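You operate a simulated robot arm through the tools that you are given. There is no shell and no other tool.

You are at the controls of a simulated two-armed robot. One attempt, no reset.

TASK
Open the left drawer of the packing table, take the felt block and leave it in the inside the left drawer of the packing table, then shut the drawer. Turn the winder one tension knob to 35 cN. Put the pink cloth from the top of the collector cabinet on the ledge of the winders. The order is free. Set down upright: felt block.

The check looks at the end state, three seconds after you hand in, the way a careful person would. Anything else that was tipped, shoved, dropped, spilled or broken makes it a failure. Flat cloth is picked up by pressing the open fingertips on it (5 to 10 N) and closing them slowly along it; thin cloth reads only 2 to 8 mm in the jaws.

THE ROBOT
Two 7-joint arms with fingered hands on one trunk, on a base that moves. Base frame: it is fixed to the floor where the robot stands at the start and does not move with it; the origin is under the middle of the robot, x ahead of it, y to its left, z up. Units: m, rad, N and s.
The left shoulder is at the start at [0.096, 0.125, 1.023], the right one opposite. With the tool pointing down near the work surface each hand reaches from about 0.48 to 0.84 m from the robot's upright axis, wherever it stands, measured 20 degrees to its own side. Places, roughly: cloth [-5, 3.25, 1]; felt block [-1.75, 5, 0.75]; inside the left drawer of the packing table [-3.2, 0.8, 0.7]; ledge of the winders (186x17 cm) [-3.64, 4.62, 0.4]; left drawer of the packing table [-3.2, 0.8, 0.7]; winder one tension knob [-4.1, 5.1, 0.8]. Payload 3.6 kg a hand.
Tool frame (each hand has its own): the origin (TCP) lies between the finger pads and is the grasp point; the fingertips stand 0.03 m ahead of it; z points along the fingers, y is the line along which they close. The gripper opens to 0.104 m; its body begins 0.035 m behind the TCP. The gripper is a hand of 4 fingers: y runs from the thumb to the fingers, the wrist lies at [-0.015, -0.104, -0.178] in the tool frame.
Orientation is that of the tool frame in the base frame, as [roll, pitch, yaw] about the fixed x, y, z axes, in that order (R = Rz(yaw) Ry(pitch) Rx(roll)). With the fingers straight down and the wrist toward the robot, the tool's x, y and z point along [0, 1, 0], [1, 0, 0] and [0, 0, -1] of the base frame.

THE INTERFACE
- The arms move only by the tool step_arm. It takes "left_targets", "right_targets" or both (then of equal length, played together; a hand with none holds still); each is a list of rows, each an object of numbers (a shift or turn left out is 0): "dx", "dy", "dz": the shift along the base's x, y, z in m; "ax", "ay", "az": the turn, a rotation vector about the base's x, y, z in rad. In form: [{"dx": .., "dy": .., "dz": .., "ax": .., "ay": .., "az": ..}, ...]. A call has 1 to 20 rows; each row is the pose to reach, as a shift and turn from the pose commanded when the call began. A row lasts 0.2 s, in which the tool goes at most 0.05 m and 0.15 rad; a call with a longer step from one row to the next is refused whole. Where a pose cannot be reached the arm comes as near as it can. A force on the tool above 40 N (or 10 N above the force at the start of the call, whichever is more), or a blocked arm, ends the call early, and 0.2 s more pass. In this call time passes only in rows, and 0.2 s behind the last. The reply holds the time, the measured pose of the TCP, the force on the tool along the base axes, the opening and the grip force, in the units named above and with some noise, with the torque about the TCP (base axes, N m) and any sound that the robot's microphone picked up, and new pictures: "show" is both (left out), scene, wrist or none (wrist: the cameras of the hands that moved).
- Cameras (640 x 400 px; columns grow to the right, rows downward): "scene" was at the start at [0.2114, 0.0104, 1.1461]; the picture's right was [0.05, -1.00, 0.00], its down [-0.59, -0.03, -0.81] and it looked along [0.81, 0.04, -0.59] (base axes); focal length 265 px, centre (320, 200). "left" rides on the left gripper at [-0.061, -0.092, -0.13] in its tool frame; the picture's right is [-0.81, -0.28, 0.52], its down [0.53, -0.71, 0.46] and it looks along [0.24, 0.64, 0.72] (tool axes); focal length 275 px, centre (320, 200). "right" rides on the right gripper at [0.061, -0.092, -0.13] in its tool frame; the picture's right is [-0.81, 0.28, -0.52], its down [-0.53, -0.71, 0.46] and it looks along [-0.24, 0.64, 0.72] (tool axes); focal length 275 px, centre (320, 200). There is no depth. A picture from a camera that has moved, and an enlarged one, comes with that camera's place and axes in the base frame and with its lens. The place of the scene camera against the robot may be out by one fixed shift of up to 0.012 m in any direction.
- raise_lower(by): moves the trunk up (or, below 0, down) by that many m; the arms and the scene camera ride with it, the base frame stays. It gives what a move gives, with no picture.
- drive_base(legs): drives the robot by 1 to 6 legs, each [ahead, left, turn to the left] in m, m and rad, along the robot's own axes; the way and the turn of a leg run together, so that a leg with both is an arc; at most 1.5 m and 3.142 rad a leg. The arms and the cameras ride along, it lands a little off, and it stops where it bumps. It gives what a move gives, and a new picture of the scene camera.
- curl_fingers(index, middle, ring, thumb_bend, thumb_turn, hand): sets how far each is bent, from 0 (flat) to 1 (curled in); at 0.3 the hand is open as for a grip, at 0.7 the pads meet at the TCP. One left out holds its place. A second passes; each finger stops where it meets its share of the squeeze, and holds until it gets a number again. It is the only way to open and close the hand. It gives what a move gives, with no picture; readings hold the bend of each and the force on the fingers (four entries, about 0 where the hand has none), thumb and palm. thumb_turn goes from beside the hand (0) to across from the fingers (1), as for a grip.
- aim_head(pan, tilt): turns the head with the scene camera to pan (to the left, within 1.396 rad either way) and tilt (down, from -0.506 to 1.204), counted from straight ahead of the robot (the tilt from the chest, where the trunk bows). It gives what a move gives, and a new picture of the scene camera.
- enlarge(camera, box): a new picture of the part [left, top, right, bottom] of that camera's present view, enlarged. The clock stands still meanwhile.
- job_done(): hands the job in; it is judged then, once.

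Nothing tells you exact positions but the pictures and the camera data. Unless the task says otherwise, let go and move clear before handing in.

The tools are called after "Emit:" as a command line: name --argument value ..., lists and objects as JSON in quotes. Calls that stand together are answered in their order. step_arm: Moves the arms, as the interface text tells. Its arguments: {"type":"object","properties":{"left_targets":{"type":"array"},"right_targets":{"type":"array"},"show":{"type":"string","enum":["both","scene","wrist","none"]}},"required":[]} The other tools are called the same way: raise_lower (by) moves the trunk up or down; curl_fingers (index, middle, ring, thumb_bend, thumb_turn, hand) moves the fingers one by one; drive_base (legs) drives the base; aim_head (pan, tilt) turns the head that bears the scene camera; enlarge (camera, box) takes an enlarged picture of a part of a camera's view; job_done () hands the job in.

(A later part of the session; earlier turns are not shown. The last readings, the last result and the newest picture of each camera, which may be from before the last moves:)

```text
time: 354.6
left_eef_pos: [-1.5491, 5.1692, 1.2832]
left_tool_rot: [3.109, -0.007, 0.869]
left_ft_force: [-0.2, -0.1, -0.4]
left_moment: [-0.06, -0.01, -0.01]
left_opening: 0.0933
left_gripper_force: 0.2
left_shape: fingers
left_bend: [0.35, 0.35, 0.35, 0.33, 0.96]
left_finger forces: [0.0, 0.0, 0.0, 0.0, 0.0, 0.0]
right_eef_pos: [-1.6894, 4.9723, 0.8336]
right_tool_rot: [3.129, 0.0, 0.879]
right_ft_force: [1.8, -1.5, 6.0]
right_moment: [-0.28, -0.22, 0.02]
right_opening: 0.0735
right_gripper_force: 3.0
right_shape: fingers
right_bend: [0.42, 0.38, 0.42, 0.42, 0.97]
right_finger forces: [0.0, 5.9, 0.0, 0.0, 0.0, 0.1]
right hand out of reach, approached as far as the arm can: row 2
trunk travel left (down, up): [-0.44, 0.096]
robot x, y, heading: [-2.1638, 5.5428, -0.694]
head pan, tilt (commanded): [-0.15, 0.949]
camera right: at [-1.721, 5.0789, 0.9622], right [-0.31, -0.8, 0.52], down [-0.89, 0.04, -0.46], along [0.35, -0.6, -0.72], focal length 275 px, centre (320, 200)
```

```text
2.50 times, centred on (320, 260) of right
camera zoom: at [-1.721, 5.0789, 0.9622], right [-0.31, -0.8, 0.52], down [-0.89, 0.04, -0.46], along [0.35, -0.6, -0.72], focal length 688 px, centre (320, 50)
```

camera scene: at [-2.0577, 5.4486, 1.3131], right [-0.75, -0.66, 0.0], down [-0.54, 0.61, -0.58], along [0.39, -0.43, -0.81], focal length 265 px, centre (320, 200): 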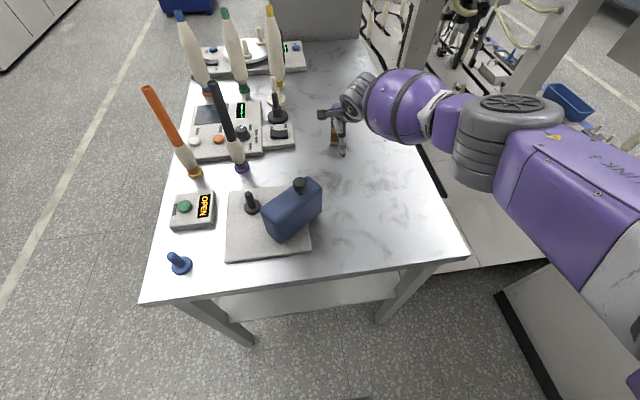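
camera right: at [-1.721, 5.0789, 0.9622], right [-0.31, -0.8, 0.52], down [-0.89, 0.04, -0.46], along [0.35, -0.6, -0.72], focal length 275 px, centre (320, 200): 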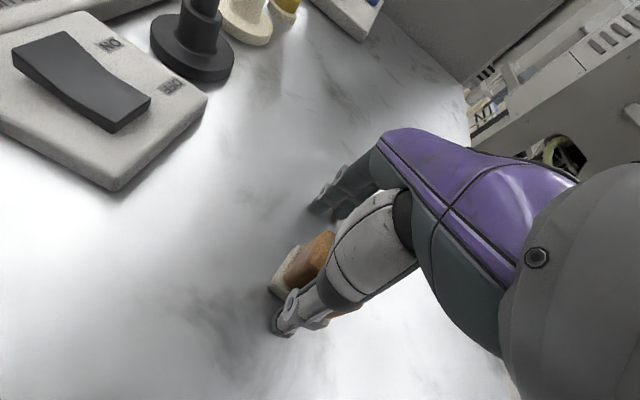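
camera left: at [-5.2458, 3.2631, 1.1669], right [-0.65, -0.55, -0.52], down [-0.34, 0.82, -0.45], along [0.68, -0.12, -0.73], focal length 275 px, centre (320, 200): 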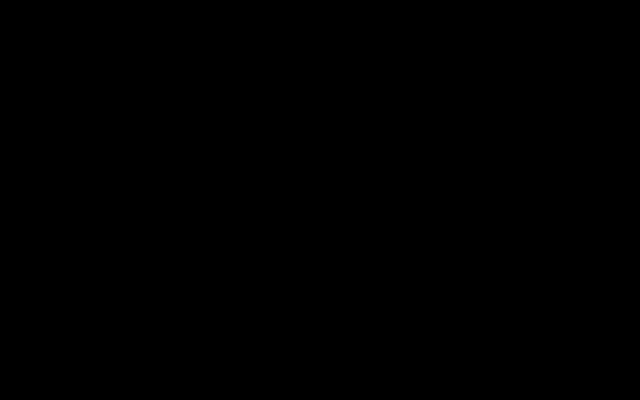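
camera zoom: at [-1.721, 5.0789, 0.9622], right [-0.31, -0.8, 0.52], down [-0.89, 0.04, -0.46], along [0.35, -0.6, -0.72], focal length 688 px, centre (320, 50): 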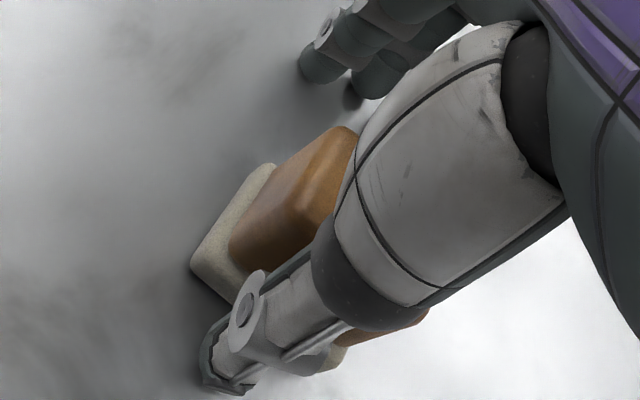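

Emit:
step_arm --right_targets '[{"dz": 0.005}]' --show "none"

Emit:
curl_fingers --hand "right" --index 0.5 --middle 0.48 --ring 0.5 --thumb_bend 0.46

Emit:
enlarge --camera "right" --box '[220, 180, 420, 340]'

```text
time: 355.0
left_eef_pos: [-1.5476, 5.1697, 1.2817]
left_tool_rot: [3.109, -0.007, 0.867]
left_ft_force: [-0.3, 0.0, 0.2]
left_moment: [0.04, 0.01, 0.02]
left_opening: 0.0934
left_gripper_force: 0.0
left_shape: fingers
left_bend: [0.35, 0.35, 0.35, 0.33, 0.96]
left_finger forces: [0.0, 0.0, 0.0, 0.1, 0.0, 0.0]
right_eef_pos: [-1.6879, 4.9716, 0.8363]
right_tool_rot: [3.135, -0.001, 0.876]
right_ft_force: [0.4, -0.1, 0.3]
right_moment: [-0.01, 0.0, 0.01]
right_opening: 0.0734
right_gripper_force: 0.0
right_shape: fingers
right_bend: [0.42, 0.42, 0.42, 0.42, 0.97]
right_finger forces: [0.0, 0.0, 0.0, 0.0, 0.2, 0.1]
trunk travel left (down, up): [-0.44, 0.096]
robot x, y, heading: [-2.1648, 5.5476, -0.693]
head pan, tilt (commanded): [-0.15, 0.949]
```

```text
time: 356.0
left_eef_pos: [-1.5479, 5.1694, 1.2829]
left_tool_rot: [3.111, -0.008, 0.869]
left_ft_force: [0.4, 0.3, -0.2]
left_moment: [-0.03, 0.0, -0.03]
left_opening: 0.0933
left_gripper_force: 0.1
left_shape: fingers
left_bend: [0.35, 0.35, 0.35, 0.33, 0.96]
left_finger forces: [0.0, 0.0, 0.0, 0.0, 0.0, 0.0]
right_eef_pos: [-1.6868, 4.9707, 0.8393]
right_tool_rot: [3.128, -0.003, 0.878]
right_ft_force: [-0.3, -0.4, 0.0]
right_moment: [0.02, 0.01, 0.02]
right_opening: 0.0579
right_gripper_force: 0.5
right_shape: fingers
right_bend: [0.5, 0.48, 0.5, 0.46, 0.97]
right_finger forces: [0.0, 0.1, 0.1, 0.0, 0.1, 0.0]
trunk travel left (down, up): [-0.44, 0.096]
robot x, y, heading: [-2.1597, 5.5473, -0.693]
head pan, tilt (commanded): [-0.15, 0.949]
```

```text
2.50 times, centred on (320, 260) of right
camera zoom: at [-1.7188, 5.0776, 0.9681], right [-0.31, -0.8, 0.52], down [-0.88, 0.04, -0.47], along [0.35, -0.6, -0.72], focal length 688 px, centre (320, 50)
```

zoom: 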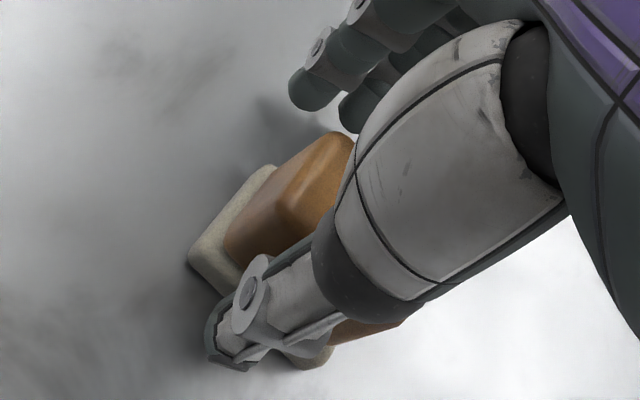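

Emit:
curl_fingers --hand "right" --index 0.57 --middle 0.56 --ring 0.55 --thumb_bend 0.5

Emit:
enlarge --camera "right" --box '[220, 180, 420, 340]'

Emit:
enlarge --camera "scene" --box '[280, 80, 400, 180]'

```text
time: 357.0
left_eef_pos: [-1.5481, 5.1688, 1.2827]
left_tool_rot: [3.109, -0.007, 0.869]
left_ft_force: [0.5, 0.5, 0.1]
left_moment: [0.01, 0.02, 0.0]
left_opening: 0.0934
left_gripper_force: 0.1
left_shape: fingers
left_bend: [0.35, 0.35, 0.35, 0.33, 0.96]
left_finger forces: [0.0, 0.1, 0.0, 0.1, 0.0, 0.0]
right_eef_pos: [-1.686, 4.9723, 0.8388]
right_tool_rot: [3.129, -0.002, 0.878]
right_ft_force: [0.3, 0.3, 0.3]
right_moment: [-0.03, -0.04, -0.02]
right_opening: 0.0448
right_gripper_force: 0.0
right_shape: fingers
right_bend: [0.56, 0.56, 0.55, 0.5, 0.97]
right_finger forces: [0.0, 0.0, 0.0, 0.0, 0.1, 0.1]
trunk travel left (down, up): [-0.44, 0.096]
robot x, y, heading: [-2.1606, 5.5466, -0.694]
head pan, tilt (commanded): [-0.15, 0.949]
```

```text
2.50 times, centred on (320, 260) of right
camera zoom: at [-1.7188, 5.0777, 0.9681], right [-0.31, -0.8, 0.52], down [-0.88, 0.04, -0.47], along [0.35, -0.6, -0.72], focal length 688 px, centre (320, 50)
```

zoom: 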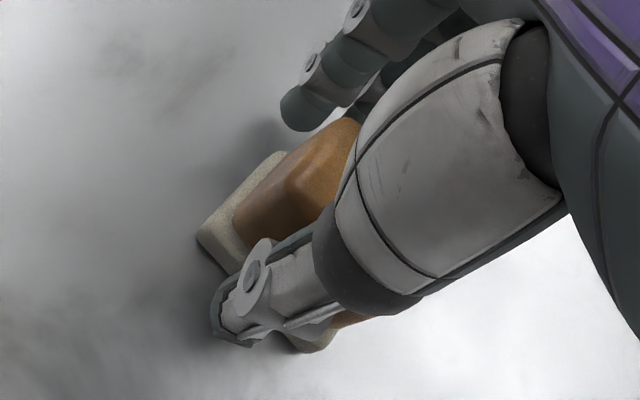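

```text
4.00 times, centred on (340, 130) of scene
camera zoom: at [-2.0578, 5.4487, 1.3131], right [-0.75, -0.66, 0.0], down [-0.54, 0.61, -0.58], along [0.39, -0.43, -0.81], focal length 1061 px, centre (240, 480)
```

zoom: 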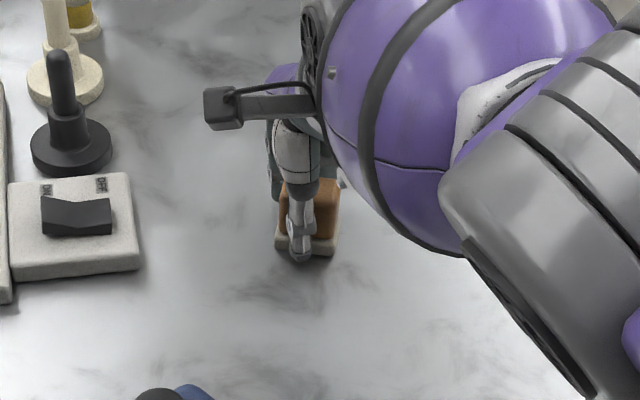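

The thumb sits about 8 mm left of the block's middle. I shift right by that much before squeezing.

Emit:
curl_fingers --hand "right" --index 0.5 --middle 0.5 --ring 0.5 --thumb_bend 0.45

Emit:
step_arm --right_targets '[{"dx": -0.0055, "dy": -0.0065, "dz": 0.0}]' --show "wrist"

Emit:
enlarge --camera "scene" --box '[280, 80, 400, 180]'

Emit:
enlarge --camera "right" --box '[220, 180, 420, 340]'

```text
time: 358.0
left_eef_pos: [-1.5477, 5.1695, 1.2836]
left_tool_rot: [3.109, -0.007, 0.864]
left_ft_force: [-0.1, -0.1, 0.4]
left_moment: [-0.01, 0.02, 0.04]
left_opening: 0.0932
left_gripper_force: 0.1
left_shape: fingers
left_bend: [0.35, 0.35, 0.35, 0.33, 0.96]
left_finger forces: [0.1, 0.0, 0.1, 0.0, 0.1, 0.0]
right_eef_pos: [-1.6857, 4.9713, 0.8383]
right_tool_rot: [3.127, -0.001, 0.877]
right_ft_force: [0.1, -0.2, 0.9]
right_moment: [0.01, -0.02, 0.02]
right_opening: 0.058
right_gripper_force: 0.0
right_shape: fingers
right_bend: [0.5, 0.5, 0.5, 0.45, 0.97]
right_finger forces: [0.0, 0.0, 0.0, 0.0, 0.0, 0.0]
trunk travel left (down, up): [-0.44, 0.096]
robot x, y, heading: [-2.1616, 5.5491, -0.695]
head pan, tilt (commanded): [-0.15, 0.949]
```

```text
time: 358.4
left_eef_pos: [-1.5476, 5.1691, 1.283]
left_tool_rot: [3.11, -0.01, 0.868]
left_ft_force: [-0.1, -0.3, -0.6]
left_moment: [0.03, 0.01, 0.0]
left_opening: 0.0935
left_gripper_force: 0.0
left_shape: fingers
left_bend: [0.35, 0.35, 0.35, 0.33, 0.96]
left_finger forces: [0.1, 0.0, 0.1, 0.0, 0.0, 0.1]
right_eef_pos: [-1.6872, 4.9699, 0.8402]
right_tool_rot: [3.126, -0.003, 0.878]
right_ft_force: [-0.1, -0.6, 0.1]
right_moment: [-0.03, 0.01, -0.03]
right_opening: 0.058
right_gripper_force: 0.1
right_shape: fingers
right_bend: [0.5, 0.5, 0.5, 0.45, 0.97]
right_finger forces: [0.1, 0.0, 0.0, 0.0, 0.0, 0.0]
right hand out of reach, approached as far as the arm can: row 1
trunk travel left (down, up): [-0.44, 0.096]
robot x, y, heading: [-2.1626, 5.5496, -0.694]
head pan, tilt (commanded): [-0.15, 0.949]
camera right: at [-1.7198, 5.0759, 0.9685], right [-0.31, -0.8, 0.52], down [-0.88, 0.04, -0.47], along [0.35, -0.6, -0.71], focal length 275 px, centre (320, 200)
```

right: 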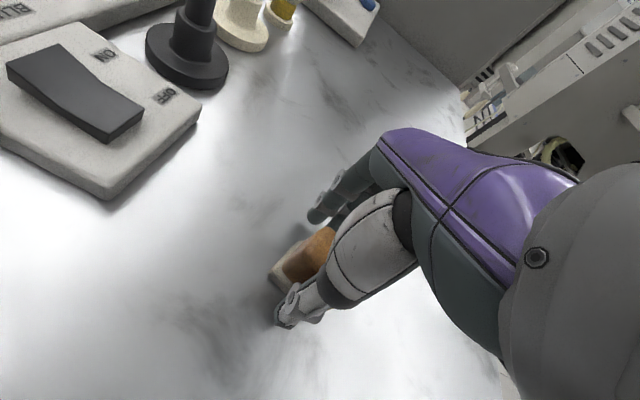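

```text
4.00 times, centred on (340, 130) of scene
camera zoom: at [-2.0578, 5.4487, 1.3131], right [-0.75, -0.66, 0.0], down [-0.54, 0.61, -0.58], along [0.39, -0.43, -0.81], focal length 1061 px, centre (240, 480)
```

zoom: 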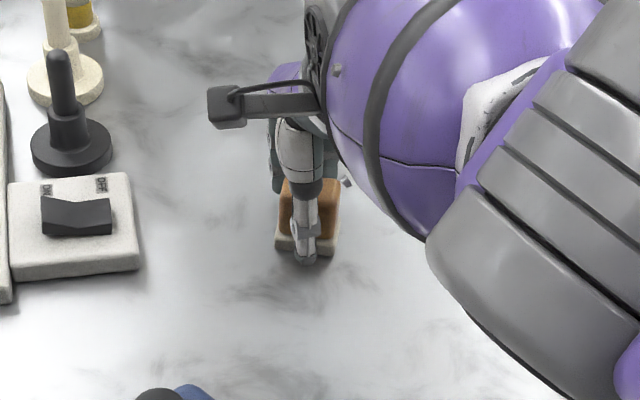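

```text
2.50 times, centred on (320, 260) of right
camera zoom: at [-1.7198, 5.0759, 0.9685], right [-0.31, -0.8, 0.52], down [-0.88, 0.04, -0.47], along [0.35, -0.6, -0.71], focal length 688 px, centre (320, 50)
```

zoom: 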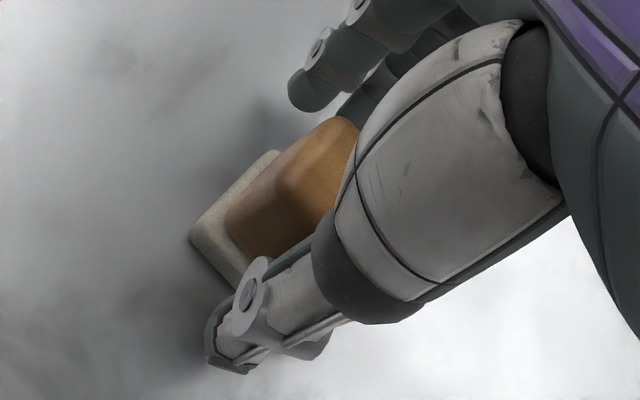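

The thumb is now within a few millimetres of the block's middle. I squeeze.

Emit:
curl_fingers --hand "right" --index 0.6 --middle 0.6 --ring 0.6 --thumb_bend 0.55

Emit:
curl_fingers --hand "right" --index 0.66 --middle 0.66 --ring 0.66 --thumb_bend 0.62

Emit:
enlarge --camera "right" --box '[220, 180, 420, 340]'

Emit:
enlarge --camera "scene" --box '[280, 80, 400, 180]'

```text
time: 359.4
left_eef_pos: [-1.5484, 5.1702, 1.2827]
left_tool_rot: [3.11, -0.007, 0.868]
left_ft_force: [0.0, -1.1, -0.5]
left_moment: [-0.02, 0.0, -0.02]
left_opening: 0.0935
left_gripper_force: 0.0
left_shape: fingers
left_bend: [0.35, 0.35, 0.35, 0.33, 0.96]
left_finger forces: [0.0, 0.1, 0.0, 0.0, 0.1, 0.0]
right_eef_pos: [-1.6863, 4.9694, 0.8383]
right_tool_rot: [3.126, -0.003, 0.879]
right_ft_force: [0.0, -0.3, 0.9]
right_moment: [0.02, -0.01, -0.03]
right_opening: 0.0362
right_gripper_force: 0.6
right_shape: fingers
right_bend: [0.59, 0.6, 0.6, 0.54, 0.97]
right_finger forces: [0.7, 0.1, 0.1, 0.0, 0.6, 0.1]
trunk travel left (down, up): [-0.44, 0.096]
robot x, y, heading: [-2.1625, 5.5466, -0.692]
head pan, tilt (commanded): [-0.15, 0.949]
```

```text
time: 360.4
left_eef_pos: [-1.548, 5.1707, 1.283]
left_tool_rot: [3.111, -0.007, 0.868]
left_ft_force: [-0.8, 0.0, 0.4]
left_moment: [-0.01, 0.02, -0.03]
left_opening: 0.0933
left_gripper_force: 0.0
left_shape: fingers
left_bend: [0.35, 0.35, 0.35, 0.33, 0.96]
left_finger forces: [0.1, 0.1, 0.0, 0.0, 0.1, 0.0]
right_eef_pos: [-1.686, 4.9694, 0.8405]
right_tool_rot: [3.126, -0.002, 0.877]
right_ft_force: [0.5, -0.4, 1.5]
right_moment: [-0.02, -0.03, -0.01]
right_opening: 0.0327
right_gripper_force: 5.0
right_shape: fingers
right_bend: [0.6, 0.65, 0.66, 0.56, 0.97]
right_finger forces: [3.7, 1.1, 0.0, 0.0, 4.5, 0.1]
trunk travel left (down, up): [-0.44, 0.096]
robot x, y, heading: [-2.1601, 5.5533, -0.698]
head pan, tilt (commanded): [-0.15, 0.949]
```

```text
2.50 times, centred on (320, 260) of right
camera zoom: at [-1.7199, 5.0759, 0.9685], right [-0.31, -0.8, 0.52], down [-0.88, 0.04, -0.47], along [0.35, -0.61, -0.71], focal length 688 px, centre (320, 50)
```

zoom: 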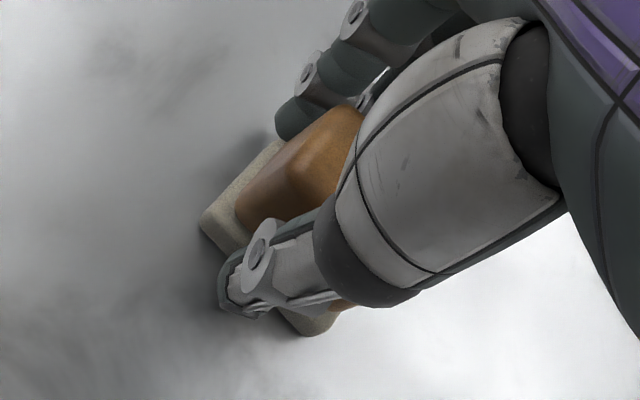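

```text
4.00 times, centred on (340, 130) of scene
camera zoom: at [-2.0579, 5.4487, 1.3131], right [-0.75, -0.66, 0.0], down [-0.54, 0.61, -0.58], along [0.39, -0.43, -0.81], focal length 1061 px, centre (240, 480)
```

zoom: 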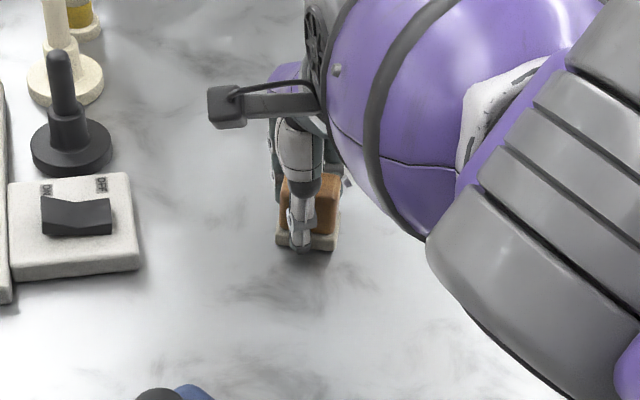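

The block is gripped lightly; I tighten to about 10 N and lift.

Emit:
curl_fingers --hand "right" --index 0.7 --middle 0.74 --ring 0.7 --thumb_bend 0.7

Emit:
step_arm --right_targets '[{"dz": 0.01}, {"dz": 0.025}, {"dz": 0.04}]' --show "both"

Emit:
enlarge --camera "scene" --box '[280, 70, 400, 170]'

```text
time: 361.4
left_eef_pos: [-1.5491, 5.1699, 1.2829]
left_tool_rot: [3.11, -0.007, 0.866]
left_ft_force: [0.4, 0.0, 0.0]
left_moment: [-0.01, 0.02, 0.01]
left_opening: 0.0935
left_gripper_force: 0.1
left_shape: fingers
left_bend: [0.35, 0.35, 0.35, 0.33, 0.96]
left_finger forces: [0.1, 0.0, 0.0, 0.1, 0.0, 0.0]
right_eef_pos: [-1.6871, 4.969, 0.8401]
right_tool_rot: [3.126, -0.001, 0.878]
right_ft_force: [-0.3, 0.4, 2.0]
right_moment: [0.03, 0.0, 0.05]
right_opening: 0.0314
right_gripper_force: 11.5
right_shape: fingers
right_bend: [0.62, 0.72, 0.7, 0.56, 0.96]
right_finger forces: [5.4, 5.9, 0.0, 0.0, 11.5, 0.1]
trunk travel left (down, up): [-0.44, 0.096]
robot x, y, heading: [-2.162, 5.5492, -0.695]
head pan, tilt (commanded): [-0.15, 0.949]
```

```text
time: 362.2
left_eef_pos: [-1.5477, 5.1693, 1.283]
left_tool_rot: [3.111, -0.007, 0.866]
left_ft_force: [0.3, 0.2, 0.6]
left_moment: [0.01, 0.03, 0.0]
left_opening: 0.093
left_gripper_force: 0.1
left_shape: fingers
left_bend: [0.35, 0.35, 0.35, 0.33, 0.96]
left_finger forces: [0.0, 0.0, 0.0, 0.1, 0.0, 0.0]
right_eef_pos: [-1.6771, 4.9629, 0.8768]
right_tool_rot: [3.129, -0.002, 0.878]
right_ft_force: [-0.1, 0.8, -0.2]
right_moment: [0.04, -0.01, -0.03]
right_opening: 0.0315
right_gripper_force: 10.2
right_shape: fingers
right_bend: [0.62, 0.72, 0.7, 0.56, 0.96]
right_finger forces: [5.0, 5.5, 0.0, 0.0, 10.5, 0.0]
right hand out of reach, approached as far as the arm can: row 1, 2, 3
trunk travel left (down, up): [-0.44, 0.096]
robot x, y, heading: [-2.1615, 5.55, -0.693]
head pan, tilt (commanded): [-0.15, 0.949]
camera scene: at [-2.0578, 5.4487, 1.3131], right [-0.75, -0.66, 0.0], down [-0.54, 0.61, -0.58], along [0.39, -0.43, -0.81], focal length 265 px, centre (320, 200)
camera right: at [-1.7103, 5.0696, 1.0058], right [-0.31, -0.79, 0.52], down [-0.88, 0.04, -0.47], along [0.35, -0.61, -0.72], focal length 275 px, centre (320, 200)
```

scene: 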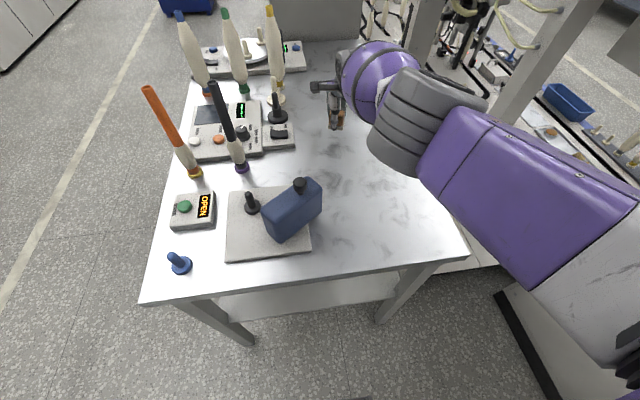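
right: 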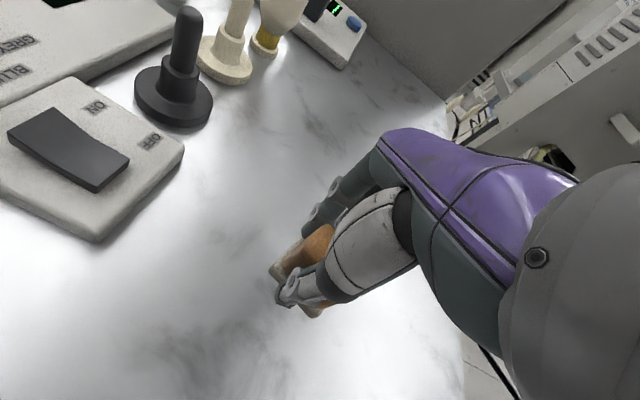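

```text
4.00 times, centred on (340, 120) of scene
camera zoom: at [-2.0578, 5.4487, 1.3131], right [-0.75, -0.66, 0.0], down [-0.54, 0.61, -0.58], along [0.39, -0.43, -0.81], focal length 1061 px, centre (240, 520)
```

zoom: 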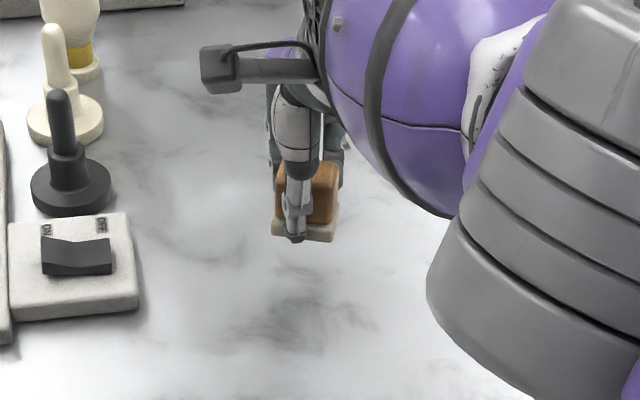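

The block is up. I raise the trunk for clearance and then pull back from the table.

Emit:
raise_lower --by 0.09

Emit:
step_arm --right_targets '[{"dz": 0.03}, {"dz": 0.06}, {"dz": 0.09}]' --show "scene"

```text
time: 363.5
left_eef_pos: [-1.6187, 5.2287, 1.5494]
left_tool_rot: [2.844, -0.008, 0.869]
left_ft_force: [0.5, -0.9, -0.4]
left_moment: [0.0, 0.01, 0.0]
left_opening: 0.0935
left_gripper_force: 0.0
left_shape: fingers
left_bend: [0.35, 0.35, 0.35, 0.33, 0.96]
left_finger forces: [0.1, 0.0, 0.0, 0.0, 0.0, 0.0]
right_eef_pos: [-1.6676, 4.9545, 1.1598]
right_tool_rot: [2.87, -0.002, 0.877]
right_ft_force: [-0.3, -0.4, -0.4]
right_moment: [-0.01, -0.01, 0.02]
right_opening: 0.0311
right_gripper_force: 10.4
right_shape: fingers
right_bend: [0.62, 0.72, 0.7, 0.56, 0.96]
right_finger forces: [5.0, 5.5, 0.0, 0.0, 10.5, 0.0]
trunk travel left (down, up): [-0.53, 0.006]
robot x, y, heading: [-2.1622, 5.5511, -0.693]
head pan, tilt (commanded): [-0.15, 0.949]
```

```text
time: 364.3
left_eef_pos: [-1.6195, 5.2305, 1.552]
left_tool_rot: [2.84, -0.01, 0.87]
left_ft_force: [-0.9, 0.9, 0.8]
left_moment: [0.0, -0.06, 0.0]
left_opening: 0.0932
left_gripper_force: 0.1
left_shape: fingers
left_bend: [0.35, 0.35, 0.35, 0.33, 0.96]
left_finger forces: [0.0, 0.1, 0.0, 0.0, 0.1, 0.1]
right_eef_pos: [-1.6727, 4.9589, 1.2394]
right_tool_rot: [2.866, -0.001, 0.877]
right_ft_force: [-0.4, 0.7, -1.4]
right_moment: [0.0, -0.01, 0.01]
right_opening: 0.0311
right_gripper_force: 10.8
right_shape: fingers
right_bend: [0.62, 0.72, 0.7, 0.56, 0.96]
right_finger forces: [4.9, 5.3, 0.1, 0.1, 10.4, 0.0]
right hand out of reach, approached as far as the arm can: row 2, 3
trunk travel left (down, up): [-0.53, 0.006]
robot x, y, heading: [-2.1615, 5.5472, -0.695]
head pan, tilt (commanded): [-0.15, 0.949]
camera scene: at [-2.1128, 5.4947, 1.4143], right [-0.75, -0.66, 0.0], down [-0.54, 0.61, -0.58], along [0.39, -0.44, -0.81], focal length 265 px, centre (320, 200)
```

scene: 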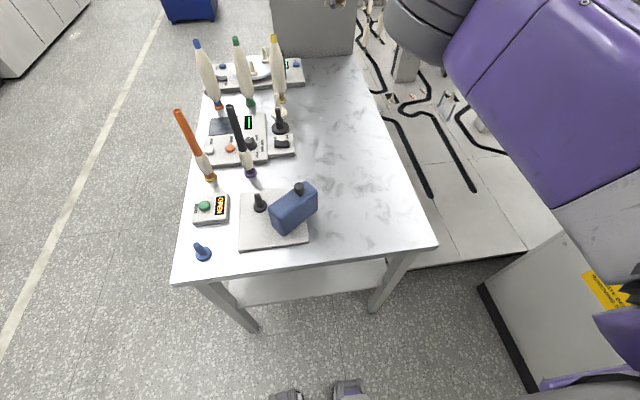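

The block is held at 10 N and well clear of everything. I back away from the table.

Emit:
drive_base --legs '[[-0.7, 0, 0]]'

Emit:
aim_head --pan 0.0 --tilt 0.3

Emit:
step_arm --left_targets '[{"dz": -0.03}, {"dz": -0.06}, {"dz": -0.09}]' --right_targets '[{"dz": 0.0}, {"dz": 0.0}, {"dz": 0.0}]' --show "both"

```text
time: 368.2
left_eef_pos: [-2.1646, 5.683, 1.551]
left_tool_rot: [2.841, -0.01, 0.871]
left_ft_force: [-0.4, 0.6, 0.4]
left_moment: [0.0, 0.01, -0.03]
left_opening: 0.0931
left_gripper_force: 0.1
left_shape: fingers
left_bend: [0.35, 0.35, 0.35, 0.33, 0.96]
left_finger forces: [0.1, 0.0, 0.1, 0.0, 0.0, 0.0]
right_eef_pos: [-2.2176, 5.4117, 1.2391]
right_tool_rot: [2.866, -0.002, 0.879]
right_ft_force: [-1.2, -0.7, -0.5]
right_moment: [0.02, 0.03, -0.01]
right_opening: 0.031
right_gripper_force: 10.6
right_shape: fingers
right_bend: [0.62, 0.72, 0.7, 0.56, 0.96]
right_finger forces: [4.9, 5.5, 0.0, 0.0, 10.4, 0.0]
trunk travel left (down, up): [-0.53, 0.006]
robot x, y, heading: [-2.7062, 6.003, -0.694]
head pan, tilt (commanded): [-0.15, 0.949]
camera scene: at [-2.6575, 5.9474, 1.4142], right [-0.75, -0.66, 0.0], down [-0.54, 0.61, -0.58], along [0.39, -0.43, -0.81], focal length 265 px, centre (320, 200)
```

scene: 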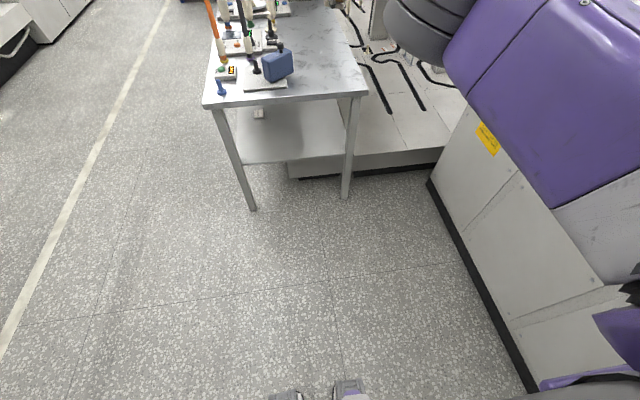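

```text
time: 369.2
left_eef_pos: [-2.1634, 5.6829, 1.5512]
left_tool_rot: [2.841, -0.011, 0.872]
left_ft_force: [0.6, 0.6, -0.4]
left_moment: [0.0, 0.0, -0.01]
left_opening: 0.0931
left_gripper_force: 0.1
left_shape: fingers
left_bend: [0.35, 0.35, 0.35, 0.33, 0.96]
left_finger forces: [0.0, 0.1, 0.0, 0.1, 0.1, 0.0]
right_eef_pos: [-2.2185, 5.4104, 1.2408]
right_tool_rot: [2.865, -0.002, 0.877]
right_ft_force: [-0.1, 0.1, -0.6]
right_moment: [-0.03, -0.02, 0.02]
right_opening: 0.0311
right_gripper_force: 10.0
right_shape: fingers
right_bend: [0.62, 0.72, 0.7, 0.56, 0.96]
right_finger forces: [4.9, 5.4, 0.0, 0.1, 10.4, 0.0]
trunk travel left (down, up): [-0.53, 0.006]
robot x, y, heading: [-2.7095, 5.9987, -0.693]
head pan, tilt (commanded): [0.0, 0.3]
camera scene: at [-2.6342, 5.9421, 1.4701], right [-0.64, -0.77, 0.0], down [-0.23, 0.19, -0.95], along [0.73, -0.61, -0.3], focal length 265 px, centre (320, 200)
```

scene: 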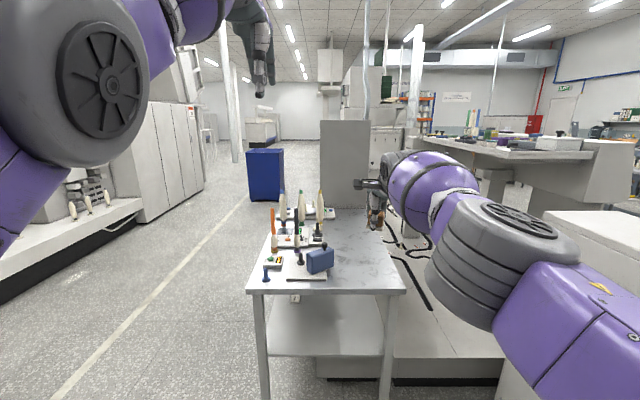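

```text
time: 370.0
left_eef_pos: [-2.1646, 5.6817, 1.4608]
left_tool_rot: [2.84, -0.012, 0.871]
left_ft_force: [-0.1, 0.1, 0.3]
left_moment: [0.0, 0.02, -0.03]
left_opening: 0.0935
left_gripper_force: 0.1
left_shape: fingers
left_bend: [0.35, 0.35, 0.35, 0.33, 0.96]
left_finger forces: [0.0, 0.1, 0.0, 0.0, 0.0, 0.0]
right_eef_pos: [-2.217, 5.4102, 1.2391]
right_tool_rot: [2.867, -0.003, 0.879]
right_ft_force: [0.9, -0.8, -0.3]
right_moment: [0.0, -0.02, -0.03]
right_opening: 0.031
right_gripper_force: 10.0
right_shape: fingers
right_bend: [0.62, 0.72, 0.7, 0.56, 0.96]
right_finger forces: [4.8, 5.4, 0.0, 0.0, 10.5, 0.1]
trunk travel left (down, up): [-0.53, 0.006]
robot x, y, heading: [-2.7085, 6.0029, -0.693]
head pan, tilt (commanded): [0.0, 0.3]
camera scene: at [-2.6336, 5.9419, 1.4701], right [-0.64, -0.77, 0.0], down [-0.23, 0.19, -0.96], along [0.73, -0.61, -0.3], focal length 265 px, centre (320, 200)
camera right: at [-2.2734, 5.5365, 1.3399], right [-0.42, -0.7, 0.57], down [-0.77, -0.05, -0.63], along [0.47, -0.71, -0.52], focal length 275 px, centre (320, 200)
camera left: at [-2.3014, 5.7166, 1.5592], right [-0.6, -0.54, -0.58], down [-0.07, 0.76, -0.64], along [0.8, -0.34, -0.5], focal length 275 px, centre (320, 200)
```

scene: 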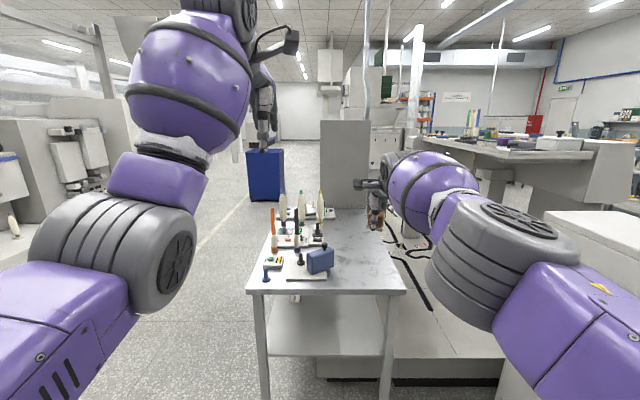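
right: 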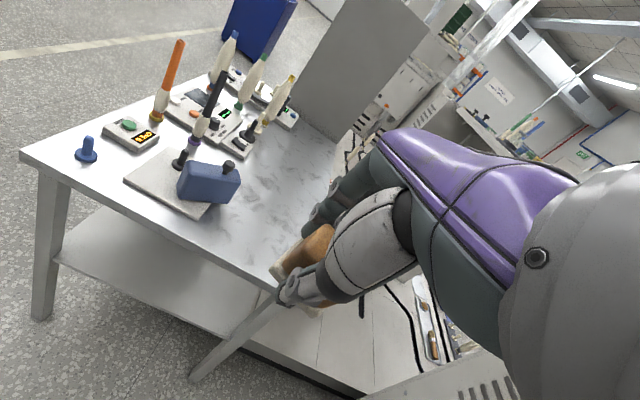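
left: 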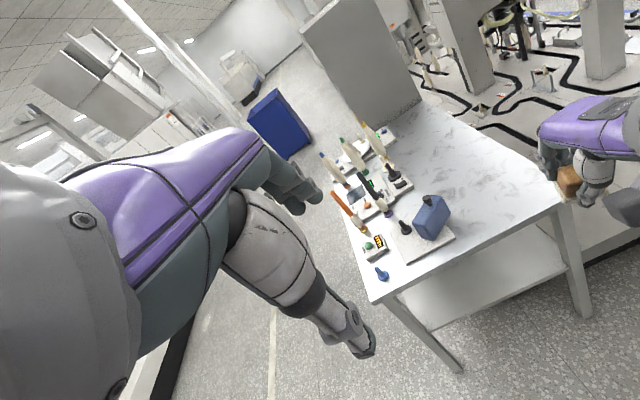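

Everything on the table is undisturbed. I lower the trunk for the passage, level the right hand, and back up along the aisle toward the far wall.

Emit:
raise_lower --by -0.25

Emit:
step_arm --right_targets '[{"dz": 0.0}]' --show "scene"

```text
time: 372.6
left_eef_pos: [-2.1651, 5.6835, 1.2119]
left_tool_rot: [2.843, -0.011, 0.87]
left_ft_force: [0.3, -0.1, -0.4]
left_moment: [-0.01, 0.0, 0.03]
left_opening: 0.0931
left_gripper_force: 0.0
left_shape: fingers
left_bend: [0.35, 0.35, 0.35, 0.33, 0.96]
left_finger forces: [0.0, 0.0, 0.0, 0.0, 0.1, 0.0]
right_eef_pos: [-2.2403, 5.4293, 0.6552]
right_tool_rot: [-2.952, -0.003, 0.877]
right_ft_force: [-0.7, 0.4, -0.4]
right_moment: [0.04, -0.06, 0.03]
right_opening: 0.0308
right_gripper_force: 10.8
right_shape: fingers
right_bend: [0.62, 0.72, 0.7, 0.57, 0.96]
right_finger forces: [5.0, 5.6, 0.0, 0.0, 10.5, 0.1]
trunk travel left (down, up): [-0.28, 0.256]
robot x, y, heading: [-2.7105, 6.0037, -0.691]
head pan, tilt (commanded): [0.0, 0.3]
```

```text
time: 373.0
left_eef_pos: [-2.1652, 5.6841, 1.212]
left_tool_rot: [2.843, -0.01, 0.87]
left_ft_force: [0.0, -0.4, 0.6]
left_moment: [0.06, -0.01, 0.01]
left_opening: 0.0936
left_gripper_force: 0.1
left_shape: fingers
left_bend: [0.35, 0.35, 0.35, 0.33, 0.96]
left_finger forces: [0.1, 0.0, 0.1, 0.0, 0.0, 0.0]
right_eef_pos: [-2.2406, 5.4293, 0.655]
right_tool_rot: [-2.952, -0.003, 0.876]
right_ft_force: [1.1, 0.1, -0.4]
right_moment: [-0.01, -0.01, 0.0]
right_opening: 0.0309
right_gripper_force: 10.2
right_shape: fingers
right_bend: [0.62, 0.72, 0.7, 0.57, 0.96]
right_finger forces: [5.1, 5.7, 0.0, 0.0, 10.4, 0.0]
trunk travel left (down, up): [-0.28, 0.256]
robot x, y, heading: [-2.7064, 6.0004, -0.698]
head pan, tilt (commanded): [0.0, 0.3]
camera scene: at [-2.5471, 5.8698, 1.2062], right [-0.64, -0.77, 0.0], down [-0.23, 0.19, -0.96], along [0.73, -0.61, -0.3], focal length 265 px, centre (320, 200)
```

scene: 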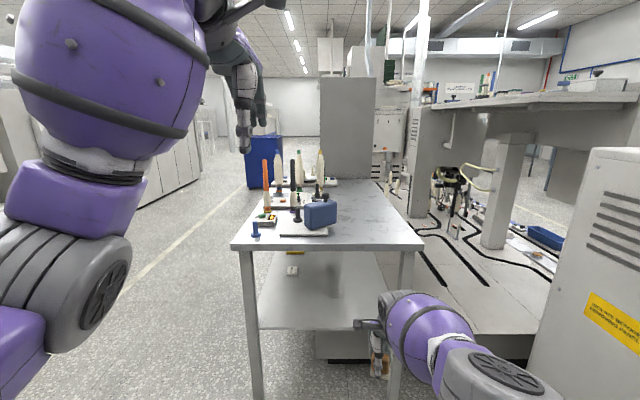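

The right hand dropped low with the trunk, still clear of the table. I raise and draw both hands in to a compact carrying posture.

Emit:
step_arm --right_targets '[{"dx": -0.02, "dy": 0.016, "dz": 0.035, "ax": -0.02, "ay": -0.024}, {"dx": -0.04, "dy": 0.032, "dz": 0.07, "ax": -0.04, "ay": -0.049}, {"dx": -0.06, "dy": 0.05, "dz": 0.105, "ax": -0.06, "ay": -0.073}, {"dx": -0.08, "dy": 0.066, "dz": 0.14, "ax": -0.08, "ay": -0.097}, {"dx": -0.1, "dy": 0.082, "dz": 0.175, "ax": -0.1, "ay": -0.122}, {"dx": -0.115, "dy": 0.096, "dz": 0.21, "ax": -0.121, "ay": -0.146}, {"dx": -0.115, "dy": 0.096, "dz": 0.245, "ax": -0.121, "ay": -0.146}, {"dx": -0.115, "dy": 0.096, "dz": 0.28, "ax": -0.121, "ay": -0.146}]' --left_targets '[{"dx": -0.01, "dy": 0.008, "dz": -0.02, "ax": 0.022, "ay": 0.027}, {"dx": -0.02, "dy": 0.016, "dz": -0.04, "ax": 0.044, "ay": 0.053}, {"dx": -0.03, "dy": 0.025, "dz": -0.06, "ax": 0.066, "ay": 0.08}, {"dx": -0.04, "dy": 0.033, "dz": -0.08, "ax": 0.088, "ay": 0.106}, {"dx": -0.05, "dy": 0.041, "dz": -0.1, "ax": 0.11, "ay": 0.133}, {"dx": -0.06, "dy": 0.05, "dz": -0.12, "ax": 0.132, "ay": 0.159}, {"dx": -0.07, "dy": 0.058, "dz": -0.14, "ax": 0.154, "ay": 0.186}, {"dx": -0.08, "dy": 0.066, "dz": -0.16, "ax": 0.19, "ay": 0.23}]' --show "scene"

```text
time: 374.8
left_eef_pos: [-2.245, 5.7507, 1.0507]
left_tool_rot: [3.14, -0.007, 0.871]
left_ft_force: [0.2, 0.0, 0.5]
left_moment: [0.0, 0.01, -0.01]
left_opening: 0.0934
left_gripper_force: 0.1
left_shape: fingers
left_bend: [0.35, 0.35, 0.35, 0.33, 0.96]
left_finger forces: [0.1, 0.0, 0.0, 0.0, 0.0, 0.1]
right_eef_pos: [-2.1656, 5.4162, 0.897]
right_tool_rot: [-3.139, 0.001, 0.877]
right_ft_force: [0.4, -0.3, 0.5]
right_moment: [0.0, -0.03, 0.0]
right_opening: 0.0309
right_gripper_force: 10.0
right_shape: fingers
right_bend: [0.63, 0.72, 0.7, 0.57, 0.96]
right_finger forces: [4.9, 5.3, 0.0, 0.0, 10.2, 0.0]
right hand out of reach, approached as far as the arm can: row 1, 2, 3, 4, 5, 6, 7, 8
trunk travel left (down, up): [-0.28, 0.256]
robot x, y, heading: [-2.7065, 6.002, -0.696]
head pan, tilt (commanded): [0.0, 0.3]
camera scene: at [-2.547, 5.8702, 1.2062], right [-0.64, -0.77, 0.0], down [-0.23, 0.19, -0.96], along [0.73, -0.61, -0.3], focal length 265 px, centre (320, 200)
```

scene: 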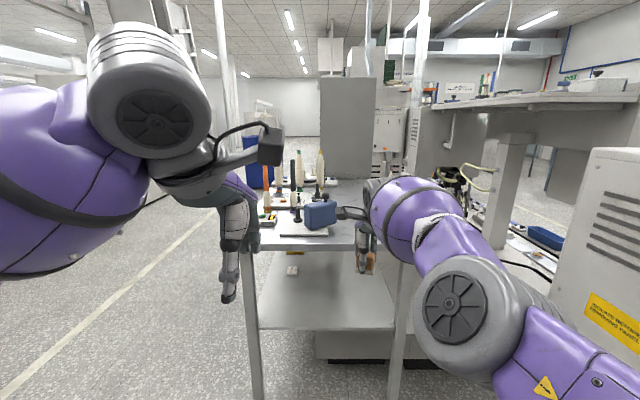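

Emit:
step_arm --right_targets '[{"dx": -0.023, "dy": 0.019}, {"dx": -0.046, "dy": 0.038}, {"dx": -0.069, "dy": 0.058}, {"dx": -0.092, "dy": 0.077}, {"dx": -0.115, "dy": 0.096}]' --show "scene"

```text
time: 376.0
left_eef_pos: [-2.2456, 5.7482, 1.0511]
left_tool_rot: [3.139, -0.008, 0.867]
left_ft_force: [0.6, 0.5, 0.3]
left_moment: [0.05, -0.01, 0.03]
left_opening: 0.0935
left_gripper_force: 0.1
left_shape: fingers
left_bend: [0.35, 0.35, 0.35, 0.33, 0.96]
left_finger forces: [0.1, 0.0, 0.0, 0.1, 0.0, 0.0]
right_eef_pos: [-2.2817, 5.5007, 0.8999]
right_tool_rot: [3.14, -0.002, 0.876]
right_ft_force: [-0.4, 0.4, 0.6]
right_moment: [0.01, -0.02, 0.0]
right_opening: 0.0294
right_gripper_force: 9.9
right_shape: fingers
right_bend: [0.63, 0.72, 0.7, 0.57, 0.96]
right_finger forces: [4.7, 5.7, 0.0, 0.0, 9.4, 0.1]
trunk travel left (down, up): [-0.28, 0.256]
robot x, y, heading: [-2.7122, 6.0012, -0.69]
head pan, tilt (commanded): [0.0, 0.3]
camera scene: at [-2.5477, 5.8696, 1.2063], right [-0.64, -0.77, 0.0], down [-0.23, 0.19, -0.96], along [0.73, -0.61, -0.3], focal length 265 px, centre (320, 200)
```

scene: 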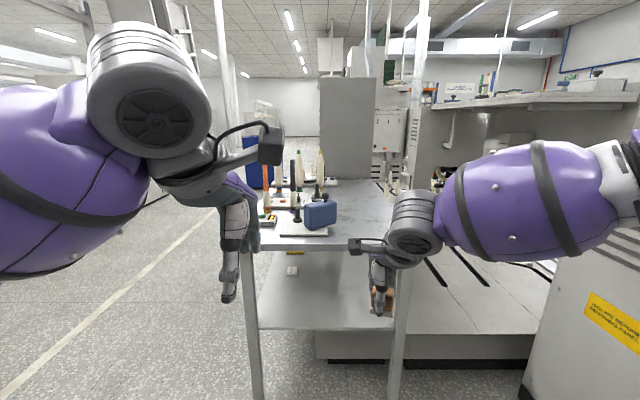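

The arm returned to its normal elbow posture. I check the block in the grip.

Emit:
enlarge --camera "right" --box '[220, 180, 420, 340]'

Emit:
enlarge --camera "scene" --box '[340, 230, 440, 330]'

```text
2.50 times, centred on (320, 260) of right
camera zoom: at [-2.3134, 5.6052, 1.0311], right [-0.31, -0.8, 0.52], down [-0.89, 0.05, -0.46], along [0.34, -0.6, -0.73], focal length 688 px, centre (320, 50)
```

zoom: 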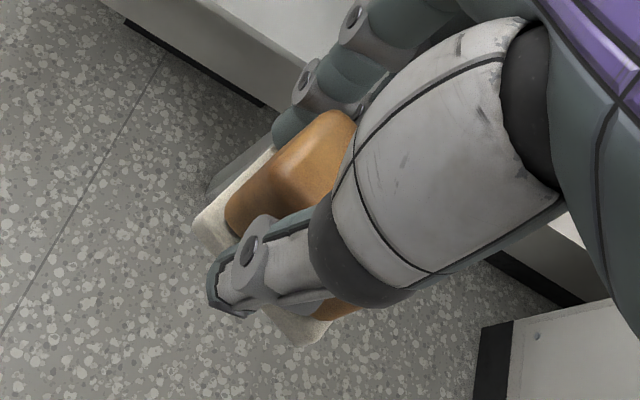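

```text
4.00 times, centred on (390, 280) of scene
camera zoom: at [-2.5477, 5.8696, 1.2063], right [-0.64, -0.77, 0.0], down [-0.23, 0.19, -0.96], along [0.73, -0.61, -0.3], focal length 1061 px, centre (40, -120)
```

zoom: 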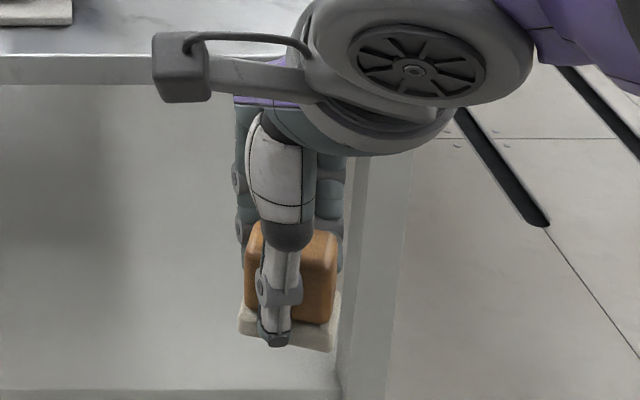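

The block is held securely, nearly level. I firm the grip a bit and back along the aisle to the passage.

Emit:
curl_fingers --hand "right" --index 0.74 --middle 0.78 --thumb_bend 0.78

Emit:
drive_base --legs '[[-1.1, 0, 0], [-0.95, 0, 0]]'

Emit:
aim_head --pan -1.39 --tilt 0.35

```text
time: 377.0
left_eef_pos: [-2.2441, 5.7499, 1.051]
left_tool_rot: [3.14, -0.009, 0.868]
left_ft_force: [-0.7, -0.3, -0.4]
left_moment: [0.01, -0.02, -0.02]
left_opening: 0.0931
left_gripper_force: 0.1
left_shape: fingers
left_bend: [0.35, 0.35, 0.35, 0.33, 0.96]
left_finger forces: [0.0, 0.0, 0.0, 0.1, 0.0, 0.1]
right_eef_pos: [-2.2818, 5.5012, 0.8993]
right_tool_rot: [-3.141, -0.003, 0.878]
right_ft_force: [-0.4, 0.2, 0.4]
right_moment: [0.02, -0.01, 0.0]
right_opening: 0.0283
right_gripper_force: 17.2
right_shape: fingers
right_bend: [0.72, 0.73, 0.7, 0.56, 0.96]
right_finger forces: [8.9, 8.7, 0.1, 0.1, 15.9, 0.0]
trunk travel left (down, up): [-0.28, 0.256]
robot x, y, heading: [-2.7074, 6.0015, -0.692]
head pan, tilt (commanded): [0.0, 0.3]
```

```text
time: 387.1
left_eef_pos: [-3.8107, 7.0518, 1.0504]
left_tool_rot: [3.14, -0.007, 0.873]
left_ft_force: [0.5, -0.1, -0.5]
left_moment: [0.0, -0.02, 0.0]
left_opening: 0.0935
left_gripper_force: 0.0
left_shape: fingers
left_bend: [0.35, 0.35, 0.35, 0.33, 0.96]
left_finger forces: [0.0, 0.1, 0.0, 0.0, 0.0, 0.0]
right_eef_pos: [-3.8449, 6.8026, 0.8997]
right_tool_rot: [-3.139, -0.002, 0.883]
right_ft_force: [-0.1, -0.2, 0.1]
right_moment: [-0.05, -0.04, -0.04]
right_opening: 0.0284
right_gripper_force: 17.6
right_shape: fingers
right_bend: [0.72, 0.73, 0.7, 0.56, 0.96]
right_finger forces: [9.1, 9.7, 0.0, 0.1, 16.0, 0.0]
trunk travel left (down, up): [-0.28, 0.256]
robot x, y, heading: [-4.2768, 7.3047, -0.687]
head pan, tilt (commanded): [0.0, 0.3]
camera scene: at [-4.1139, 7.1713, 1.2062], right [-0.64, -0.77, 0.0], down [-0.23, 0.19, -0.96], along [0.74, -0.61, -0.3], focal length 265 px, centre (320, 200)
```

scene: 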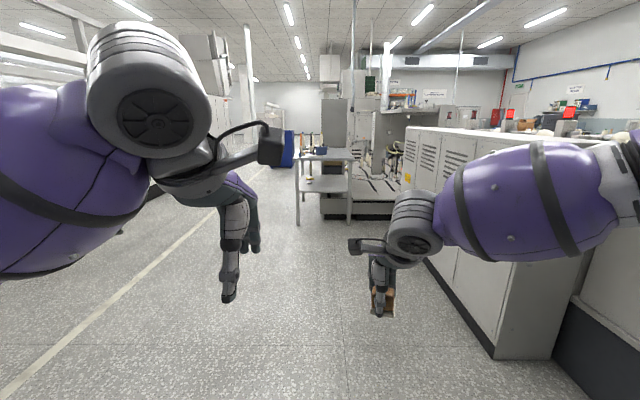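

```text
time: 388.6
left_eef_pos: [-3.8111, 7.0518, 1.0509]
left_tool_rot: [3.14, -0.008, 0.873]
left_ft_force: [0.2, 0.0, -0.3]
left_moment: [-0.03, -0.02, -0.02]
left_opening: 0.0931
left_gripper_force: 0.0
left_shape: fingers
left_bend: [0.35, 0.35, 0.35, 0.33, 0.96]
left_finger forces: [0.0, 0.0, 0.0, 0.0, 0.0, 0.0]
right_eef_pos: [-3.846, 6.8016, 0.9005]
right_tool_rot: [-3.14, -0.003, 0.883]
right_ft_force: [-1.1, 0.8, -1.2]
right_moment: [0.01, -0.01, 0.03]
right_opening: 0.0286
right_gripper_force: 17.2
right_shape: fingers
right_bend: [0.72, 0.73, 0.7, 0.56, 0.96]
right_finger forces: [9.2, 9.7, 0.1, 0.1, 16.0, 0.0]
trunk travel left (down, up): [-0.28, 0.256]
robot x, y, heading: [-4.275, 7.2995, -0.685]
head pan, tilt (commanded): [-1.389, 0.351]
camera scene: at [-4.2309, 7.149, 1.2015], right [-0.87, 0.48, 0.0], down [0.17, 0.3, -0.94], along [-0.46, -0.82, -0.34], focal length 265 px, centre (320, 200)
```

scene: 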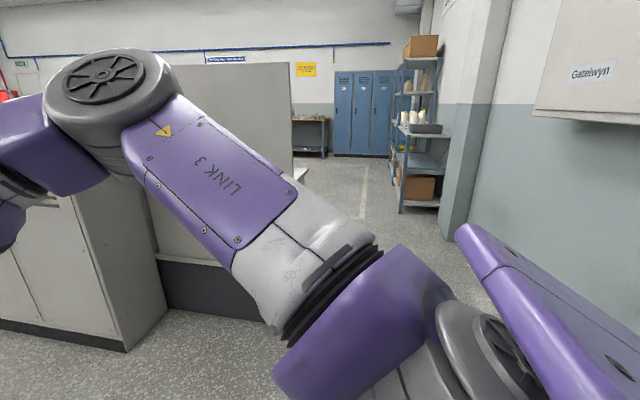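

I turn right to face back through the passage and extend both hands slightly to keep the elbows in.

Emit:
drive_base --legs '[[0, 0, -1.579]]'

Emit:
aim_head --pan 0.0 --tilt 0.35

```text
time: 392.9
left_eef_pos: [-4.5219, 6.8379, 1.0515]
left_tool_rot: [3.14, -0.006, -0.692]
left_ft_force: [-0.4, 0.5, -0.4]
left_moment: [0.0, -0.04, -0.02]
left_opening: 0.0933
left_gripper_force: 0.1
left_shape: fingers
left_bend: [0.35, 0.35, 0.35, 0.33, 0.96]
left_finger forces: [0.0, 0.1, 0.0, 0.0, 0.0, 0.0]
right_eef_pos: [-4.7711, 6.8706, 0.9014]
right_tool_rot: [-3.14, -0.001, -0.682]
right_ft_force: [0.7, -0.3, 0.5]
right_moment: [0.03, -0.01, -0.03]
right_opening: 0.0279
right_gripper_force: 17.6
right_shape: fingers
right_bend: [0.72, 0.73, 0.7, 0.56, 0.96]
right_finger forces: [9.8, 10.3, 0.1, 0.0, 15.3, 0.1]
trunk travel left (down, up): [-0.28, 0.256]
robot x, y, heading: [-4.2733, 7.3029, -2.254]
head pan, tilt (commanded): [-1.389, 0.351]
camera scene: at [-4.4395, 7.258, 1.2015], right [0.48, 0.88, 0.0], down [0.3, -0.17, -0.94], along [-0.82, 0.45, -0.34], focal length 265 px, centre (320, 200)
```

scene: 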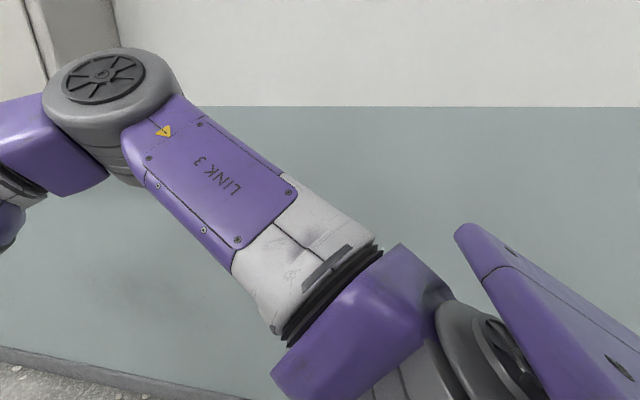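

```text
time: 394.4
left_eef_pos: [-4.5218, 6.8361, 1.0509]
left_tool_rot: [3.139, -0.007, -0.693]
left_ft_force: [-0.3, 0.2, -0.6]
left_moment: [0.01, 0.0, 0.01]
left_opening: 0.0933
left_gripper_force: 0.1
left_shape: fingers
left_bend: [0.35, 0.35, 0.35, 0.33, 0.96]
left_finger forces: [0.0, 0.0, 0.0, 0.0, 0.0, 0.0]
right_eef_pos: [-4.7717, 6.8702, 0.9002]
right_tool_rot: [-3.14, -0.002, -0.682]
right_ft_force: [-0.4, -0.1, -0.6]
right_moment: [-0.02, -0.01, 0.03]
right_opening: 0.0282
right_gripper_force: 17.1
right_shape: fingers
right_bend: [0.72, 0.73, 0.7, 0.56, 0.96]
right_finger forces: [9.8, 10.6, 0.0, 0.0, 15.3, 0.1]
trunk travel left (down, up): [-0.28, 0.256]
robot x, y, heading: [-4.2704, 7.299, -2.25]
head pan, tilt (commanded): [0.0, 0.351]
camera scene: at [-4.4166, 7.1411, 1.2015], right [-0.78, 0.63, 0.0], down [0.22, 0.27, -0.94], along [-0.59, -0.73, -0.34], focal length 265 px, centre (320, 200)
```

scene: 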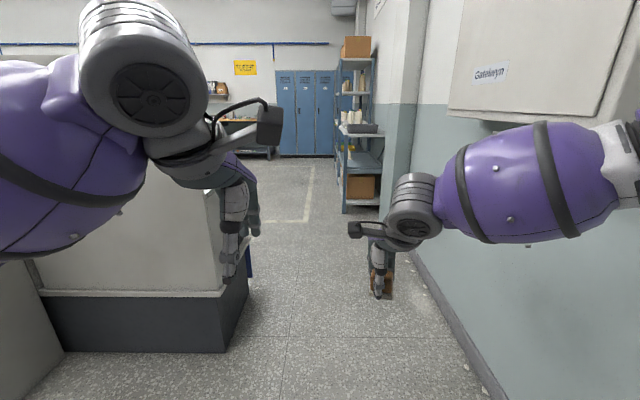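

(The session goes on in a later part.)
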